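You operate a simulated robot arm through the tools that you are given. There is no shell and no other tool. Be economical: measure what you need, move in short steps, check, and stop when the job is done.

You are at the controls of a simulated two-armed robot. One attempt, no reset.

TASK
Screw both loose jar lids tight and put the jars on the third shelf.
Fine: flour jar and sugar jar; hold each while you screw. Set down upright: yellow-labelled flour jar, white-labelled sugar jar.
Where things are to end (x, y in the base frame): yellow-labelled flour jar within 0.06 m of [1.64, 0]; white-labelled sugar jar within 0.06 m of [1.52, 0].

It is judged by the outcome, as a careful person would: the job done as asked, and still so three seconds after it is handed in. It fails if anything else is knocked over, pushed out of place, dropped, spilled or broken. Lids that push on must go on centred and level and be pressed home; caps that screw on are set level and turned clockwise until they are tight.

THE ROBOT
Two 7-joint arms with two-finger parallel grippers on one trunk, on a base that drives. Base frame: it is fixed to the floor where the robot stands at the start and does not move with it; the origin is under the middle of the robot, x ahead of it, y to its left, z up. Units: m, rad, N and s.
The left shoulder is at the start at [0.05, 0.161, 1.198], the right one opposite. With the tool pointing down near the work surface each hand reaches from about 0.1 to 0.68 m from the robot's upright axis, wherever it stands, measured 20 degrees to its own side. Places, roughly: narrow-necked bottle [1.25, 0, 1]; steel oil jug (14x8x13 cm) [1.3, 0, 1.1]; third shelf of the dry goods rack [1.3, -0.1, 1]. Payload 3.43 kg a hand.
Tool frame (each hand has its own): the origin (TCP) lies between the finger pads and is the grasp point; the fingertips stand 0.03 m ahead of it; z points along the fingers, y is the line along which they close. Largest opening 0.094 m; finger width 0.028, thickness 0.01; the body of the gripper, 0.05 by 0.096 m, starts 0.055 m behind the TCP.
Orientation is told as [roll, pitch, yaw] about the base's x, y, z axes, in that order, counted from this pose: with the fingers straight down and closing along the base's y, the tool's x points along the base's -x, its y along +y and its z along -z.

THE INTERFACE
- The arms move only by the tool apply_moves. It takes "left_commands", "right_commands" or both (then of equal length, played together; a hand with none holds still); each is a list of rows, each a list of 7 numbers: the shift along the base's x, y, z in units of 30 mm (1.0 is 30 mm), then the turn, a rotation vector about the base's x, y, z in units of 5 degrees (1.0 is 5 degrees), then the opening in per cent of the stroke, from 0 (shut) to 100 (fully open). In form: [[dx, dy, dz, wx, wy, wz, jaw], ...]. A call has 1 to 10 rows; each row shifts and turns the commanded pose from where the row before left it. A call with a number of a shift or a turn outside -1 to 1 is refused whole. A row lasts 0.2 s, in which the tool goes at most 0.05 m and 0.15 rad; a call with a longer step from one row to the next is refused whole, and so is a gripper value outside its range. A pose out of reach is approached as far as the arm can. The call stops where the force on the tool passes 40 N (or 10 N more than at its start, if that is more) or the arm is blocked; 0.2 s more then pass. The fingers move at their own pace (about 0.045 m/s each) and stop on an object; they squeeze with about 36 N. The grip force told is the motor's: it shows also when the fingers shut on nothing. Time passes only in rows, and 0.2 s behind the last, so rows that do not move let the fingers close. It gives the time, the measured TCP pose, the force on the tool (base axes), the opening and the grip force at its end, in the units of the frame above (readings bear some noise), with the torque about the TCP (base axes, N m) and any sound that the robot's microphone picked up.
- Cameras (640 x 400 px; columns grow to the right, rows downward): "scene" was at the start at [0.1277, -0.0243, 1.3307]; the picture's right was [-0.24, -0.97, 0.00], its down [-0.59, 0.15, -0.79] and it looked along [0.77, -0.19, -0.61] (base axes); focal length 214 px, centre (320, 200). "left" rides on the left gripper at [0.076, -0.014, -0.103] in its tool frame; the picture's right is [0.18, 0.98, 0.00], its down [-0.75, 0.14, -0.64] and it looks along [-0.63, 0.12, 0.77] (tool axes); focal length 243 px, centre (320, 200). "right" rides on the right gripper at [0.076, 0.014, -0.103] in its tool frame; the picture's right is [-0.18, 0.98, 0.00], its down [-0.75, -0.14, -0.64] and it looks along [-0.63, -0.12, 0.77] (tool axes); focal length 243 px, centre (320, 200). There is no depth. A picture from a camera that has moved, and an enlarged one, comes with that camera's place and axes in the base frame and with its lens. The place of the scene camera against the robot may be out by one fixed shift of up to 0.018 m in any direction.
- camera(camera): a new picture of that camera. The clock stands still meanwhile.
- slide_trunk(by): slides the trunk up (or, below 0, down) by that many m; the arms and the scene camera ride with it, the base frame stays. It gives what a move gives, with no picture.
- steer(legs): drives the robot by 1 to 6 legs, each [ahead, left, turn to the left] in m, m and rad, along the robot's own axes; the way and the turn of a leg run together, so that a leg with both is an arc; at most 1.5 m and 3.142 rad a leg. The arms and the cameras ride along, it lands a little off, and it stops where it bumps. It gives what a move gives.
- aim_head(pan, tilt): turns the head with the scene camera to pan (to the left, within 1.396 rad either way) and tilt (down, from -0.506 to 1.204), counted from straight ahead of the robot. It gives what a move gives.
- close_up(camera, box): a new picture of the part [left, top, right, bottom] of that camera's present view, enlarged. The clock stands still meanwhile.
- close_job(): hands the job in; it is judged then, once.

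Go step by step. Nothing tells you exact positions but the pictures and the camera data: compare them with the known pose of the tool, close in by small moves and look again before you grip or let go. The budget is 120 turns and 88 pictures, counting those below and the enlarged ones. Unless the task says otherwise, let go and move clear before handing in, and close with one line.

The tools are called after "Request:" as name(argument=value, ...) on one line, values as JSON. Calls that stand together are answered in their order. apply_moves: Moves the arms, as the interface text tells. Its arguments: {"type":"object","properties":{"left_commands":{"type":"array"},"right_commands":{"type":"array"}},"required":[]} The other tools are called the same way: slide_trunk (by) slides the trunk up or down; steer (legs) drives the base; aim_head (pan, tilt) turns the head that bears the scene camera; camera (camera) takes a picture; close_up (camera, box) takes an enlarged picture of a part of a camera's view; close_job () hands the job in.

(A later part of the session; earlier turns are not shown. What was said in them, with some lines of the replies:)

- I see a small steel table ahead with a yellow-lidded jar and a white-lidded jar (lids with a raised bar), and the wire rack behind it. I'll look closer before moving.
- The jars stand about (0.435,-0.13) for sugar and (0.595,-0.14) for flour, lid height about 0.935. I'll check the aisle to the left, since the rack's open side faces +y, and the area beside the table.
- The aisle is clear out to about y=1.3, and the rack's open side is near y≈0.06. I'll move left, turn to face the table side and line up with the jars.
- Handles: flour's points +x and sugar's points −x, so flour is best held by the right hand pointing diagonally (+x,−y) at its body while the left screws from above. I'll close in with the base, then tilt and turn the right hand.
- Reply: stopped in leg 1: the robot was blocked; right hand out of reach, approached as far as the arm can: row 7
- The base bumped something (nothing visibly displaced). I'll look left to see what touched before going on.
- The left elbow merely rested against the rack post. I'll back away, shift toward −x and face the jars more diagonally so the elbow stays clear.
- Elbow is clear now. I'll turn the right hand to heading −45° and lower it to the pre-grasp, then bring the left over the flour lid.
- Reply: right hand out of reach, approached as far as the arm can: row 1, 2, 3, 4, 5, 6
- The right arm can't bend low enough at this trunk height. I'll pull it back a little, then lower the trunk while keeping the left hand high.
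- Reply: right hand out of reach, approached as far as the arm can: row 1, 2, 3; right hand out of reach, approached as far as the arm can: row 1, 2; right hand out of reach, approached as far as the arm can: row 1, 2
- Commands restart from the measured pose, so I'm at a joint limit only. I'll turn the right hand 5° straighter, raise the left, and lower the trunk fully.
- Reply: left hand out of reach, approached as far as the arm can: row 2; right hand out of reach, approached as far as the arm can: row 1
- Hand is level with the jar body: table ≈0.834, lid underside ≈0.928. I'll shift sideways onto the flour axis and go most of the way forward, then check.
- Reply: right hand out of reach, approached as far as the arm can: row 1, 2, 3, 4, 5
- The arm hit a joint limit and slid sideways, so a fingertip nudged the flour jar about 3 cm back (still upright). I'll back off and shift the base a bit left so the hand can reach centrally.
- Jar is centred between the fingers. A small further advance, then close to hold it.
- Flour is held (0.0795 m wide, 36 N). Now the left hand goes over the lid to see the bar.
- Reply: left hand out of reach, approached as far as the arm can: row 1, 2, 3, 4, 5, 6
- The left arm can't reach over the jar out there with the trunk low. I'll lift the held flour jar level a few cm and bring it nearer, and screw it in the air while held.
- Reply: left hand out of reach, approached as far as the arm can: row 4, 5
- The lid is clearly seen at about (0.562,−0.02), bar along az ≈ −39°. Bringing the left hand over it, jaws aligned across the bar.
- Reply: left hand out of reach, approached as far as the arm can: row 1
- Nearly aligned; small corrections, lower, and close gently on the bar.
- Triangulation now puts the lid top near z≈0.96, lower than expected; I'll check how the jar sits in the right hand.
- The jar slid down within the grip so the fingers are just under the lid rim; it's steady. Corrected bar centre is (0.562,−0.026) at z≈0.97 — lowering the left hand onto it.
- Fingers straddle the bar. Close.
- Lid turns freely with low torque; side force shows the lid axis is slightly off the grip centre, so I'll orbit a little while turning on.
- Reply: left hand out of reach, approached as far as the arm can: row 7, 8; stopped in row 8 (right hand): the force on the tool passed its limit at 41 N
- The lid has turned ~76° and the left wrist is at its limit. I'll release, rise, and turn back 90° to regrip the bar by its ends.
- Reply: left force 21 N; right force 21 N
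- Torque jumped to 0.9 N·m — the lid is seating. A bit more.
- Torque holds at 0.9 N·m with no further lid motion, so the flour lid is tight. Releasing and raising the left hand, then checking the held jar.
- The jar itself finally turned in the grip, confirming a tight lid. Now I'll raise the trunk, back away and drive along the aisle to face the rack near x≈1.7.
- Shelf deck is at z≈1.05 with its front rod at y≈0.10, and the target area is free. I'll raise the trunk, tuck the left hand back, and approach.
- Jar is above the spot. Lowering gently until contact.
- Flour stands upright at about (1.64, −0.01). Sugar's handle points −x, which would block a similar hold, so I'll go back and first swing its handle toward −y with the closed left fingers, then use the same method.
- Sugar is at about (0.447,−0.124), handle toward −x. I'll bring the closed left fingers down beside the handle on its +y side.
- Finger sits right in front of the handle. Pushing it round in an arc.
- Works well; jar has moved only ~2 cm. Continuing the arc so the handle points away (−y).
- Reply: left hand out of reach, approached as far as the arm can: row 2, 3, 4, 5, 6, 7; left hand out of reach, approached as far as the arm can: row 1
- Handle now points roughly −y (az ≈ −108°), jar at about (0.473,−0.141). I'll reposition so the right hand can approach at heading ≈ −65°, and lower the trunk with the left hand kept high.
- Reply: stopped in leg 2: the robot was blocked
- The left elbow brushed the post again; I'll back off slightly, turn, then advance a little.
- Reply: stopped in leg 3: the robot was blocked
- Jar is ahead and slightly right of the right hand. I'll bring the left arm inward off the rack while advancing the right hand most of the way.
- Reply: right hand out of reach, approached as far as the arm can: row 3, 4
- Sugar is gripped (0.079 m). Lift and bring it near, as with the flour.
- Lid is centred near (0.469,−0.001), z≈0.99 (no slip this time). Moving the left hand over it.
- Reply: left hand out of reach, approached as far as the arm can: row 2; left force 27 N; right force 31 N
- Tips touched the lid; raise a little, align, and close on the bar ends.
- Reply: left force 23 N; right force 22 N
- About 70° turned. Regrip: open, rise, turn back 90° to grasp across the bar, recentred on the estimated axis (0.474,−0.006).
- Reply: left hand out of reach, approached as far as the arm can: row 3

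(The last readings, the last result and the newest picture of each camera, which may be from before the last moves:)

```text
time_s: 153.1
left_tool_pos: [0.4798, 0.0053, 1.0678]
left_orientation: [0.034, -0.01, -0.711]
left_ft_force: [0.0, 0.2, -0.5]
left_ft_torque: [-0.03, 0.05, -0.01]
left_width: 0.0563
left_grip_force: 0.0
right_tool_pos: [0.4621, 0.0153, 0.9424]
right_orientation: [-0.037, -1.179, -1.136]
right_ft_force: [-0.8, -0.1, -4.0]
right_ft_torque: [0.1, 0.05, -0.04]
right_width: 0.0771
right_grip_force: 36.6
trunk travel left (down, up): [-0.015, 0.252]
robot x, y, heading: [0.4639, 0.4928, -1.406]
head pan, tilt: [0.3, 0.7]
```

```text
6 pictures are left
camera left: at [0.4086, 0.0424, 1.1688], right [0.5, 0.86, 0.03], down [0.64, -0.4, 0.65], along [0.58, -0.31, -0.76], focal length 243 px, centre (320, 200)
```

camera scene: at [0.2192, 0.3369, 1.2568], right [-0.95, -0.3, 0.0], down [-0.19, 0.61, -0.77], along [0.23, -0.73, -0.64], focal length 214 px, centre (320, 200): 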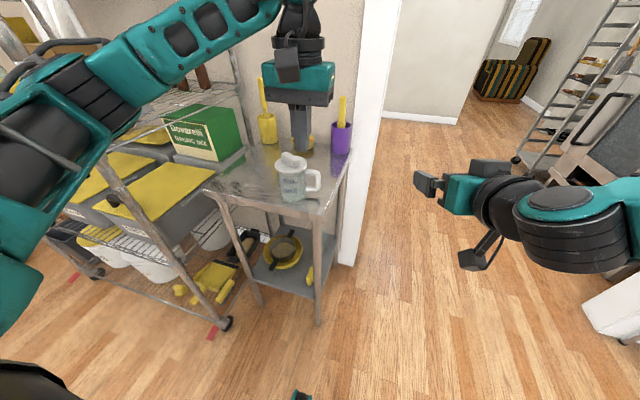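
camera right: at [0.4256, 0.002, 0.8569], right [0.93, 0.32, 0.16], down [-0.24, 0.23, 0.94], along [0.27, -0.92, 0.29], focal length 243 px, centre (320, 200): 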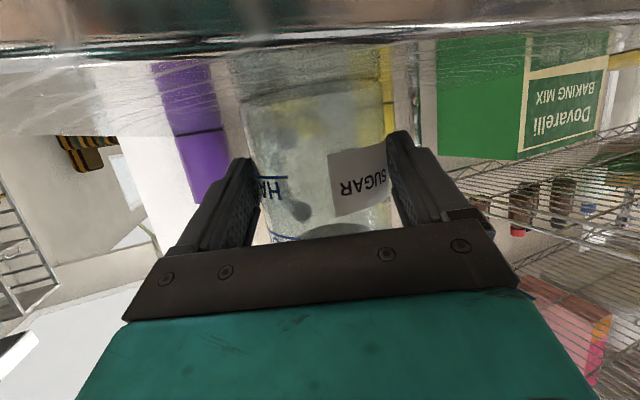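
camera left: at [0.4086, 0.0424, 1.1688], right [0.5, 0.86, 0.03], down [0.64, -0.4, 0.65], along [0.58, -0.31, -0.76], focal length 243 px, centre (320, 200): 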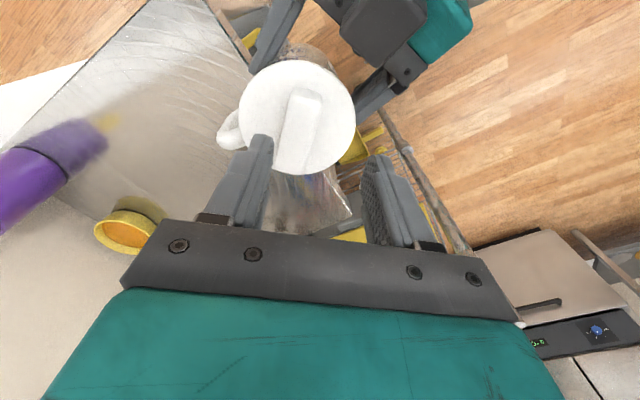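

Request:
apply_moves(left_commands=[[-0.25, -0.37, -0.2, 0, 0, 0, 60], [0, 0, -0.5, 0, 0, 0, 60], [0, 0, -0.5, 0, 0, 0, 60], [0, 0, -0.28, 0, 0, 0, 60], [0, 0, 0, 0, 0, 0, 40], [0, 0, 0, 0, 0, 0, 20], [0, 0, 0, 0, 0, 0, 10], [0, 0, 0, 0, 0, 0, 10]])

```text
time_s: 154.9
left_tool_pos: [0.4737, -0.0028, 1.0214]
left_orientation: [0.023, -0.013, -0.708]
left_ft_force: [-8.1, -21.6, 9.8]
left_ft_torque: [-0.99, 0.67, -0.09]
left_width: 0.0213
left_grip_force: 35.7
left hand out of reach, approached as far as the arm can: row 1
right_tool_pos: [0.4631, 0.0197, 0.9404]
right_orientation: [-0.034, -1.174, -1.126]
right_ft_force: [8.3, 20.9, -14.1]
right_ft_torque: [-0.33, 0.28, 0.52]
right_width: 0.0763
right_grip_force: 35.8
trunk travel left (down, up): [-0.015, 0.252]
robot x, y, heading: [0.4683, 0.4911, -1.406]
head pan, tilt: [0.3, 0.7]
```

Request:
apply_moves(left_commands=[[-0.04, -0.11, 0.06, 0, 0, -0.6, 10], [0, 0, 0, 0, 0, -1, 10], [0, 0, -0.01, 0, 0, -1, 10], [0, 0, -0.01, 0, 0, -1, 10]])

```text
time_s: 155.9
left_tool_pos: [0.4723, -0.0065, 1.0246]
left_orientation: [0.029, -0.009, -1.028]
left_ft_force: [-5.1, -10.9, 7.2]
left_ft_torque: [-1.08, 0.6, -0.02]
left_width: 0.021
left_grip_force: 36.6
right_tool_pos: [0.4617, 0.0163, 0.9418]
right_orientation: [-0.034, -1.178, -1.137]
right_ft_force: [4.8, 11.4, -10.3]
right_ft_torque: [0.41, -0.04, 0.22]
right_width: 0.0767
right_grip_force: 35.8
trunk travel left (down, up): [-0.015, 0.252]
robot x, y, heading: [0.4647, 0.4927, -1.406]
head pan, tilt: [0.3, 0.7]
```

Request:
apply_moves(left_commands=[[-0.02, -0.06, 0.04, 0, 0, -1, 10], [0, 0, -0.01, 0, 0, -1, 10], [0, 0, -0.01, 0, 0, -1, 10], [0, 0, -0.01, 0, 0, -1, 10], [0, 0, -0.01, 0, 0, -1, 10], [0, 0, -0.01, 0, 0, -1, 10]])

```text
time_s: 157.3
left_tool_pos: [0.4716, -0.0071, 1.023]
left_orientation: [0.031, -0.009, -1.553]
left_ft_force: [-3.3, 2.4, 5.4]
left_ft_torque: [-0.04, 0.9, 0.02]
left_width: 0.021
left_grip_force: 36.2
right_tool_pos: [0.4609, 0.0145, 0.9422]
right_orientation: [-0.037, -1.18, -1.136]
right_ft_force: [2.6, -2.7, -8.4]
right_ft_torque: [0.45, -0.58, 0.02]
right_width: 0.0766
right_grip_force: 36.1
trunk travel left (down, up): [-0.015, 0.252]
robot x, y, heading: [0.4654, 0.4921, -1.403]
head pan, tilt: [0.3, 0.7]
```

Request:
apply_moves(left_commands=[[0, 0, 0.02, 0, 0, -1, 10], [0, 0, -0.01, 0, 0, -1, 10], [0, 0, -0.01, 0, 0, -1, 10], [0, 0, -0.01, 0, 0, -1, 10], [0, 0, -0.01, 0, 0, -1, 10], [0, 0, -0.01, 0, 0, -1, 10]])

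```text
time_s: 158.7
left_tool_pos: [0.4729, -0.0099, 1.0217]
left_orientation: [0.033, -0.013, -2.067]
left_ft_force: [-6.7, -10.7, 5.5]
left_ft_torque: [-0.69, 0.63, 1.81]
left_width: 0.0281
left_grip_force: 35.8
right_tool_pos: [0.4622, 0.0168, 0.9411]
right_orientation: [-0.036, -1.178, -1.132]
right_ft_force: [7.2, 10.8, -8.5]
right_ft_torque: [0.13, -0.02, -1.5]
right_width: 0.078
right_grip_force: 36.1
trunk travel left (down, up): [-0.015, 0.252]
robot x, y, heading: [0.471, 0.4928, -1.408]
head pan, tilt: [0.3, 0.7]
```

Torque reached 1.8 N·m: the sugar lid is tight. Release and withdraw the left hand upward.

Request:
apply_moves(left_commands=[[0, 0, 0, 0, 0, 0.6, 30], [0, 0, 0, 0, 0, 0, 60], [0, 0, 0, 0, 0, 0, 80], [0, 0, 0.4, 0, 0, 0, 90], [0, 0, 0.7, 0, 0, 0.8, 90], [0.1, 0.4, 0.5, 0, 0, 1, 90], [0.2, 0.7, 0, 0, 0, 1, 90], [0.2, 0.8, 0, 0, 0, 1, 90], [0.2, 0.8, 0, 0, 0, 1, 90], [0.2, 0.8, 0, 0, 0, 1, 90]])

Request:
camera(camera="left")

```text
time_s: 160.9
left_tool_pos: [0.4995, 0.0974, 1.0693]
left_orientation: [0.032, -0.01, -1.513]
left_ft_force: [0.1, -0.2, -1.4]
left_ft_torque: [0.02, -0.02, 0.0]
left_width: 0.0845
left_grip_force: 0.0
right_tool_pos: [0.4613, 0.0158, 0.9425]
right_orientation: [-0.037, -1.181, -1.134]
right_ft_force: [0.6, -1.1, -3.2]
right_ft_torque: [0.14, 0.03, -0.01]
right_width: 0.0776
right_grip_force: 36.4
trunk travel left (down, up): [-0.015, 0.252]
robot x, y, heading: [0.4697, 0.4911, -1.403]
head pan, tilt: [0.3, 0.7]
```

```text
5 pictures are left
camera left: at [0.4762, 0.1729, 1.1712], right [0.97, 0.24, 0.03], down [0.16, -0.74, 0.65], along [0.18, -0.63, -0.76], focal length 243 px, centre (320, 200)
```

left: 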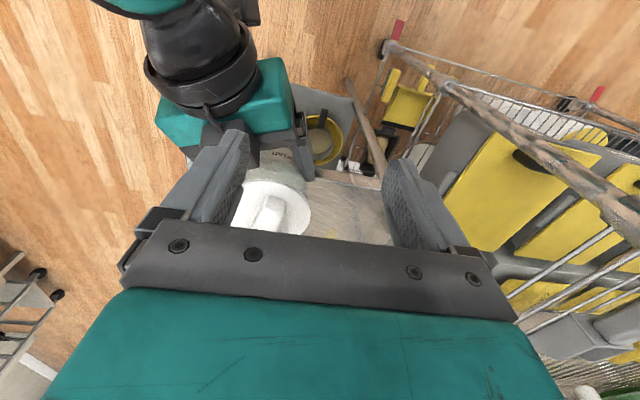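

Now the same carry as before: raise the trunk, tuck the left hand, back off, turn square to the rack and drive along the aisle.

Request:
apply_moves(left_commands=[[0.1, 0.9, 0, 0, 0, 0, 90], [0.1, 0.9, 0, 0, 0, 0, 90], [0.1, 0.9, 0, 0, 0, 0, 90]])

Request:
slide_trunk(by=0.235)

Request:
steer(legs=[[-0.2, 0, 0], [0, 0, -0.157], [0, 0.575, 0], [0, 0.575, 0]])

```text
time_s: 161.7
left_tool_pos: [0.5076, 0.1784, 1.072]
left_orientation: [0.035, -0.01, -1.513]
left_ft_force: [-0.1, -0.3, -0.6]
left_ft_torque: [-0.02, 0.0, -0.03]
left_width: 0.0847
left_grip_force: 0.0
right_tool_pos: [0.4615, 0.0149, 0.9417]
right_orientation: [-0.037, -1.18, -1.133]
right_ft_force: [0.1, 0.5, -2.8]
right_ft_torque: [0.11, 0.03, 0.0]
right_width: 0.0776
right_grip_force: 35.9
trunk travel left (down, up): [-0.015, 0.252]
robot x, y, heading: [0.4652, 0.4907, -1.406]
head pan, tilt: [0.3, 0.7]
```

```text
time_s: 164.2
left_tool_pos: [0.5073, 0.1766, 1.3063]
left_orientation: [0.03, -0.011, -1.514]
left_ft_force: [-0.5, 0.0, -0.4]
left_ft_torque: [0.01, 0.01, 0.0]
left_width: 0.0843
left_grip_force: 0.1
right_tool_pos: [0.4623, 0.0152, 1.176]
right_orientation: [-0.038, -1.179, -1.136]
right_ft_force: [0.4, 0.0, -3.9]
right_ft_torque: [0.13, 0.03, 0.01]
right_width: 0.0776
right_grip_force: 35.9
trunk travel left (down, up): [-0.25, 0.017]
robot x, y, heading: [0.4678, 0.4909, -1.403]
head pan, tilt: [0.3, 0.7]
```

```text
time_s: 176.6
left_tool_pos: [1.563, 0.3888, 1.3052]
left_orientation: [0.031, -0.009, -1.674]
left_ft_force: [0.3, 0.1, 0.4]
left_ft_torque: [-0.03, 0.02, -0.01]
left_width: 0.0847
left_grip_force: 0.0
right_tool_pos: [1.4907, 0.2362, 1.177]
right_orientation: [-0.037, -1.18, -1.295]
right_ft_force: [-0.2, 1.0, -4.0]
right_ft_torque: [0.13, -0.01, 0.01]
right_width: 0.0766
right_grip_force: 36.2
trunk travel left (down, up): [-0.25, 0.017]
robot x, y, heading: [1.5718, 0.7086, -1.563]
head pan, tilt: [0.3, 0.7]
```

Request:
steer(legs=[[0.132, 0.008, 0]])

Request:
aim_head(pan=-0.1, tilt=0.6)

Request:
camera(camera="scene")

```text
time_s: 177.9
left_tool_pos: [1.5712, 0.256, 1.3066]
left_orientation: [0.031, -0.009, -1.676]
left_ft_force: [-0.1, -0.2, 0.4]
left_ft_torque: [0.02, 0.01, 0.0]
left_width: 0.0845
left_grip_force: 0.0
right_tool_pos: [1.501, 0.1029, 1.177]
right_orientation: [-0.037, -1.179, -1.296]
right_ft_force: [-0.8, -1.3, -3.9]
right_ft_torque: [0.15, 0.02, 0.0]
right_width: 0.0769
right_grip_force: 36.1
trunk travel left (down, up): [-0.25, 0.017]
robot x, y, heading: [1.5819, 0.5745, -1.566]
head pan, tilt: [0.3, 0.7]
```

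```text
time_s: 178.8
left_tool_pos: [1.5717, 0.2571, 1.3067]
left_orientation: [0.03, -0.01, -1.674]
left_ft_force: [0.4, -0.1, -0.3]
left_ft_torque: [-0.02, 0.01, -0.01]
left_width: 0.0846
left_grip_force: 0.1
right_tool_pos: [1.4993, 0.1043, 1.1771]
right_orientation: [-0.037, -1.18, -1.297]
right_ft_force: [0.4, -0.1, -4.5]
right_ft_torque: [0.11, 0.02, 0.0]
right_width: 0.0764
right_grip_force: 35.6
trunk travel left (down, up): [-0.25, 0.017]
robot x, y, heading: [1.5835, 0.5722, -1.566]
head pan, tilt: [-0.099, 0.6]
```

```text
4 pictures are left
camera scene: at [1.5764, 0.4416, 1.3603], right [-1.0, 0.09, 0.0], down [0.05, 0.56, -0.82], along [-0.08, -0.82, -0.57], focal length 214 px, centre (320, 200)
```

scene: 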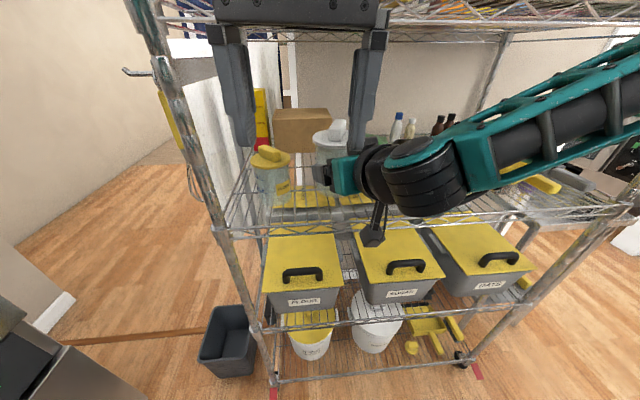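

Clear path. Advance into the shelf and lower in small steps.

Request:
apply_moves(right_commands=[[0.02, -0.58, 0, 0, 0, 0, 40], [0.02, -0.58, 0, 0, 0, 0, 40], [0.02, -0.58, 0, 0, 0, 0, 40], [0.02, -0.58, 0, 0, 0, 0, 40], [0.02, -0.58, 0, 0, 0, 0, 40], [0, 0, -0.5, 0, 0, 0, 40], [0, 0, -0.5, 0, 0, 0, 40], [0, 0, -0.4, 0, 0, 0, 40]])

Request:
close_up(camera="scene", box=[230, 100, 410, 240])

```text
time_s: 180.6
left_tool_pos: [1.5711, 0.2562, 1.3072]
left_orientation: [0.031, -0.012, -1.675]
left_ft_force: [-0.3, 0.3, -0.6]
left_ft_torque: [-0.01, 0.01, 0.02]
left_width: 0.0846
left_grip_force: 0.2
right_tool_pos: [1.5018, 0.0167, 1.1344]
right_orientation: [-0.036, -1.179, -1.297]
right_ft_force: [0.7, 0.1, -2.8]
right_ft_torque: [0.16, 0.04, -0.02]
right_width: 0.0767
right_grip_force: 36.0
trunk travel left (down, up): [-0.25, 0.017]
robot x, y, heading: [1.5811, 0.5727, -1.567]
head pan, tilt: [-0.099, 0.6]
```

```text
2.86 times, centred on (320, 170) of scene
camera zoom: at [1.5762, 0.4415, 1.3603], right [-1.0, 0.09, 0.0], down [0.05, 0.56, -0.82], along [-0.08, -0.82, -0.57], focal length 613 px, centre (320, 286)
```

zoom: 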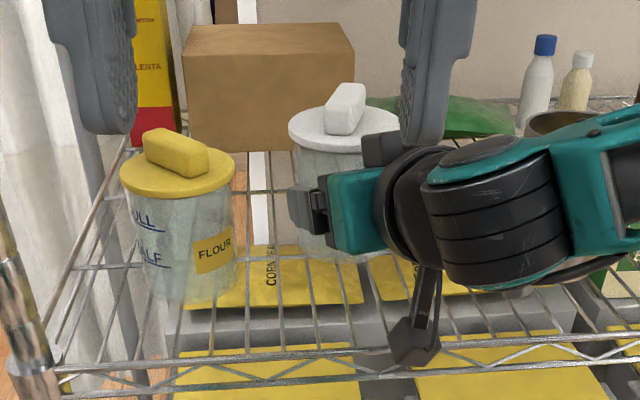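

Request:
apply_moves(right_commands=[[0, 0, -0.2, 0, 0, 0, 40], [0, 0, -0.15, 0, 0, 0, 40]])

Request:
apply_moves(right_commands=[[0, 0, -0.15, 0, 0, 0, 40], [0, 0, 0, 0, 0, 0, 40]])

```text
time_s: 181.2
left_tool_pos: [1.5717, 0.2572, 1.3071]
left_orientation: [0.031, -0.012, -1.676]
left_ft_force: [-0.2, -0.3, 0.5]
left_ft_torque: [0.0, -0.03, 0.0]
left_width: 0.0844
left_grip_force: 0.0
right_tool_pos: [1.4996, 0.0181, 1.1263]
right_orientation: [-0.036, -1.18, -1.297]
right_ft_force: [0.0, 0.4, -4.3]
right_ft_torque: [0.15, 0.0, 0.04]
right_width: 0.0765
right_grip_force: 36.1
right hand out of reach, approached as far as the arm can: row 2
trunk travel left (down, up): [-0.25, 0.017]
robot x, y, heading: [1.5781, 0.5735, -1.566]
head pan, tilt: [-0.099, 0.6]
```

```text
time_s: 181.8
left_tool_pos: [1.5708, 0.2567, 1.3052]
left_orientation: [0.032, -0.011, -1.674]
left_ft_force: [-0.3, 0.1, 0.1]
left_ft_torque: [-0.04, 0.02, 0.04]
left_width: 0.0846
left_grip_force: 0.1
right_tool_pos: [1.4982, 0.0177, 1.1224]
right_orientation: [-0.034, -1.179, -1.297]
right_ft_force: [-0.3, 0.0, -3.1]
right_ft_torque: [0.09, -0.01, -0.01]
right_width: 0.077
right_grip_force: 35.9
trunk travel left (down, up): [-0.25, 0.017]
robot x, y, heading: [1.5805, 0.5731, -1.567]
head pan, tilt: [-0.099, 0.6]
```

Arm is near its limit, so I'll lower the last bit with the trunk.

Request:
slide_trunk(by=-0.006)

Request:
slide_trunk(by=-0.005)

```text
time_s: 182.3
left_tool_pos: [1.5706, 0.257, 1.2995]
left_orientation: [0.033, -0.01, -1.677]
left_ft_force: [-0.5, 0.2, 0.7]
left_ft_torque: [0.0, 0.02, 0.0]
left_width: 0.0846
left_grip_force: 0.0
right_tool_pos: [1.4988, 0.0194, 1.1159]
right_orientation: [-0.035, -1.179, -1.297]
right_ft_force: [-0.4, 0.1, -3.9]
right_ft_torque: [0.12, 0.02, -0.03]
right_width: 0.0768
right_grip_force: 36.3
trunk travel left (down, up): [-0.244, 0.023]
robot x, y, heading: [1.5827, 0.5731, -1.569]
head pan, tilt: [-0.099, 0.6]
```

```text
time_s: 182.9
left_tool_pos: [1.5717, 0.2568, 1.2957]
left_orientation: [0.032, -0.01, -1.675]
left_ft_force: [0.0, -0.2, 0.8]
left_ft_torque: [0.01, -0.01, 0.01]
left_width: 0.0845
left_grip_force: 0.0
right_tool_pos: [1.4987, 0.0181, 1.111]
right_orientation: [-0.033, -1.18, -1.296]
right_ft_force: [0.0, 0.7, -3.4]
right_ft_torque: [0.14, 0.02, -0.02]
right_width: 0.0765
right_grip_force: 36.2
trunk travel left (down, up): [-0.239, 0.028]
robot x, y, heading: [1.5819, 0.5735, -1.566]
head pan, tilt: [-0.099, 0.6]
```

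Request:
slide_trunk(by=-0.004)

Request:
slide_trunk(by=-0.003)

```text
time_s: 183.4
left_tool_pos: [1.5706, 0.2568, 1.2905]
left_orientation: [0.031, -0.01, -1.674]
left_ft_force: [0.3, 0.5, -0.2]
left_ft_torque: [0.02, 0.01, 0.01]
left_width: 0.0845
left_grip_force: 0.1
right_tool_pos: [1.4982, 0.019, 1.1064]
right_orientation: [-0.035, -1.179, -1.297]
right_ft_force: [-0.7, -0.6, -3.6]
right_ft_torque: [0.13, 0.02, 0.01]
right_width: 0.0767
right_grip_force: 35.7
trunk travel left (down, up): [-0.235, 0.032]
robot x, y, heading: [1.5861, 0.5737, -1.562]
head pan, tilt: [-0.099, 0.6]
```

```text
time_s: 183.9
left_tool_pos: [1.5704, 0.2577, 1.2881]
left_orientation: [0.032, -0.009, -1.676]
left_ft_force: [0.6, 0.7, 0.5]
left_ft_torque: [0.0, -0.01, -0.01]
left_width: 0.0849
left_grip_force: 0.0
right_tool_pos: [1.4972, 0.0193, 1.1064]
right_orientation: [-0.032, -1.183, -1.295]
right_ft_force: [-1.2, 0.6, 5.4]
right_ft_torque: [0.13, -0.24, 0.0]
right_width: 0.0766
right_grip_force: 35.9
trunk travel left (down, up): [-0.232, 0.035]
robot x, y, heading: [1.5828, 0.5751, -1.566]
head pan, tilt: [-0.099, 0.6]
```

The jar is on the deck (force sign flipped). Open and withdraw straight back.

Request:
apply_moves(right_commands=[[0, 0, 0, 0, 0, 0, 85], [0, 0, 0, 0, 0, 0, 100], [0, 0, 0, 0, 0, 0, 100]])

Request:
apply_moves(right_commands=[[-0.08, 0.3, 0, 0, 0, 0, 100], [-0.08, 0.3, 0, 0, 0, 0, 100], [-0.15, 0.55, 0, 0, 0, 0, 100], [-0.15, 0.55, 0, 0, 0, 0, 100], [-0.15, 0.55, 0, 0, 0, 0, 100], [-0.15, 0.55, 0, 0, 0, 0, 100]])

Request:
steer(legs=[[-0.2, 0, 0]])

Request:
camera(camera="scene")

```text
time_s: 184.7
left_tool_pos: [1.5713, 0.2566, 1.2882]
left_orientation: [0.033, -0.011, -1.675]
left_ft_force: [-0.2, 0.6, -0.7]
left_ft_torque: [-0.03, 0.0, -0.01]
left_width: 0.0845
left_grip_force: 0.1
right_tool_pos: [1.4976, 0.0189, 1.1043]
right_orientation: [-0.034, -1.18, -1.296]
right_ft_force: [0.5, -0.2, 0.3]
right_ft_torque: [-0.02, 0.0, -0.02]
right_width: 0.094
right_grip_force: 0.0
trunk travel left (down, up): [-0.232, 0.035]
robot x, y, heading: [1.5775, 0.5733, -1.569]
head pan, tilt: [-0.099, 0.6]
```

```text
time_s: 186.1
left_tool_pos: [1.5712, 0.2575, 1.2877]
left_orientation: [0.031, -0.011, -1.675]
left_ft_force: [0.0, -0.2, 0.0]
left_ft_torque: [0.0, -0.03, -0.02]
left_width: 0.0844
left_grip_force: 0.1
right_tool_pos: [1.4767, 0.1034, 1.1043]
right_orientation: [-0.032, -1.18, -1.297]
right_ft_force: [-0.2, 0.2, -0.2]
right_ft_torque: [0.01, -0.04, -0.03]
right_width: 0.094
right_grip_force: 0.1
trunk travel left (down, up): [-0.232, 0.035]
robot x, y, heading: [1.5807, 0.576, -1.564]
head pan, tilt: [-0.099, 0.6]
```

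```text
time_s: 187.7
left_tool_pos: [1.5709, 0.4562, 1.2886]
left_orientation: [0.03, -0.01, -1.674]
left_ft_force: [-0.3, 0.1, 1.1]
left_ft_torque: [-0.02, 0.02, -0.01]
left_width: 0.0848
left_grip_force: 0.0
right_tool_pos: [1.4771, 0.3016, 1.1027]
right_orientation: [-0.037, -1.18, -1.293]
right_ft_force: [0.2, 0.2, 1.6]
right_ft_torque: [-0.05, -0.03, 0.04]
right_width: 0.0937
right_grip_force: 0.0
trunk travel left (down, up): [-0.232, 0.035]
robot x, y, heading: [1.5803, 0.7678, -1.561]
head pan, tilt: [-0.099, 0.6]
```

```text
2 pictures are left
camera scene: at [1.5754, 0.641, 1.3425], right [-1.0, 0.09, 0.0], down [0.05, 0.56, -0.83], along [-0.08, -0.82, -0.56], focal length 214 px, centre (320, 200)
```

scene: 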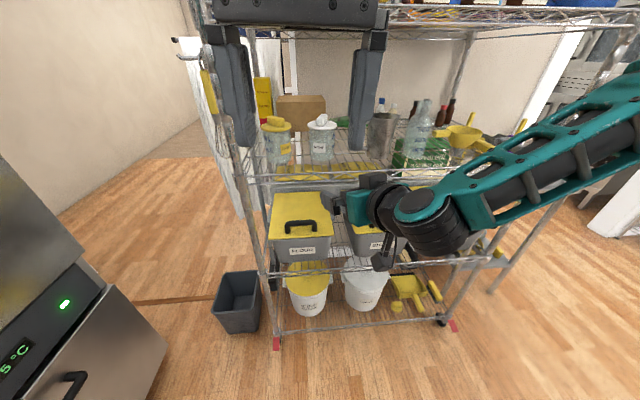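

Request:
close_up(camera="scene", box=[245, 90, 375, 190])

```text
4.00 times, centred on (310, 140) of scene
camera zoom: at [1.5754, 0.641, 1.3425], right [-1.0, 0.09, 0.0], down [0.05, 0.56, -0.83], along [-0.08, -0.82, -0.56], focal length 858 px, centre (360, 440)
```

zoom: 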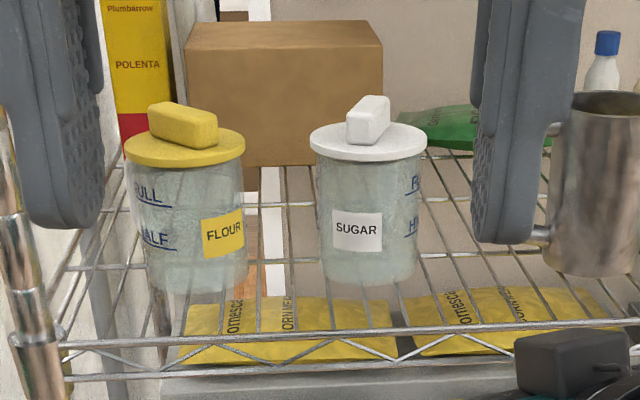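

Both jars stand upright on the third shelf with level, tight lids, at about (1.64, −0.01) for flour and (1.50, −0.01) for sugar. The hands are clear, so I'm handing in.

Request:
close_job()

```text
The job is handed in.
```

Both lids are screwed tight and both jars stand upright on the third shelf: flour at about (1.64, −0.01), sugar at about (1.50, −0.01). Along the way the flour jar was nudged about 3 cm on the table and the left elbow lightly bumped the rack post a few times; I saw nothing fall or spill.
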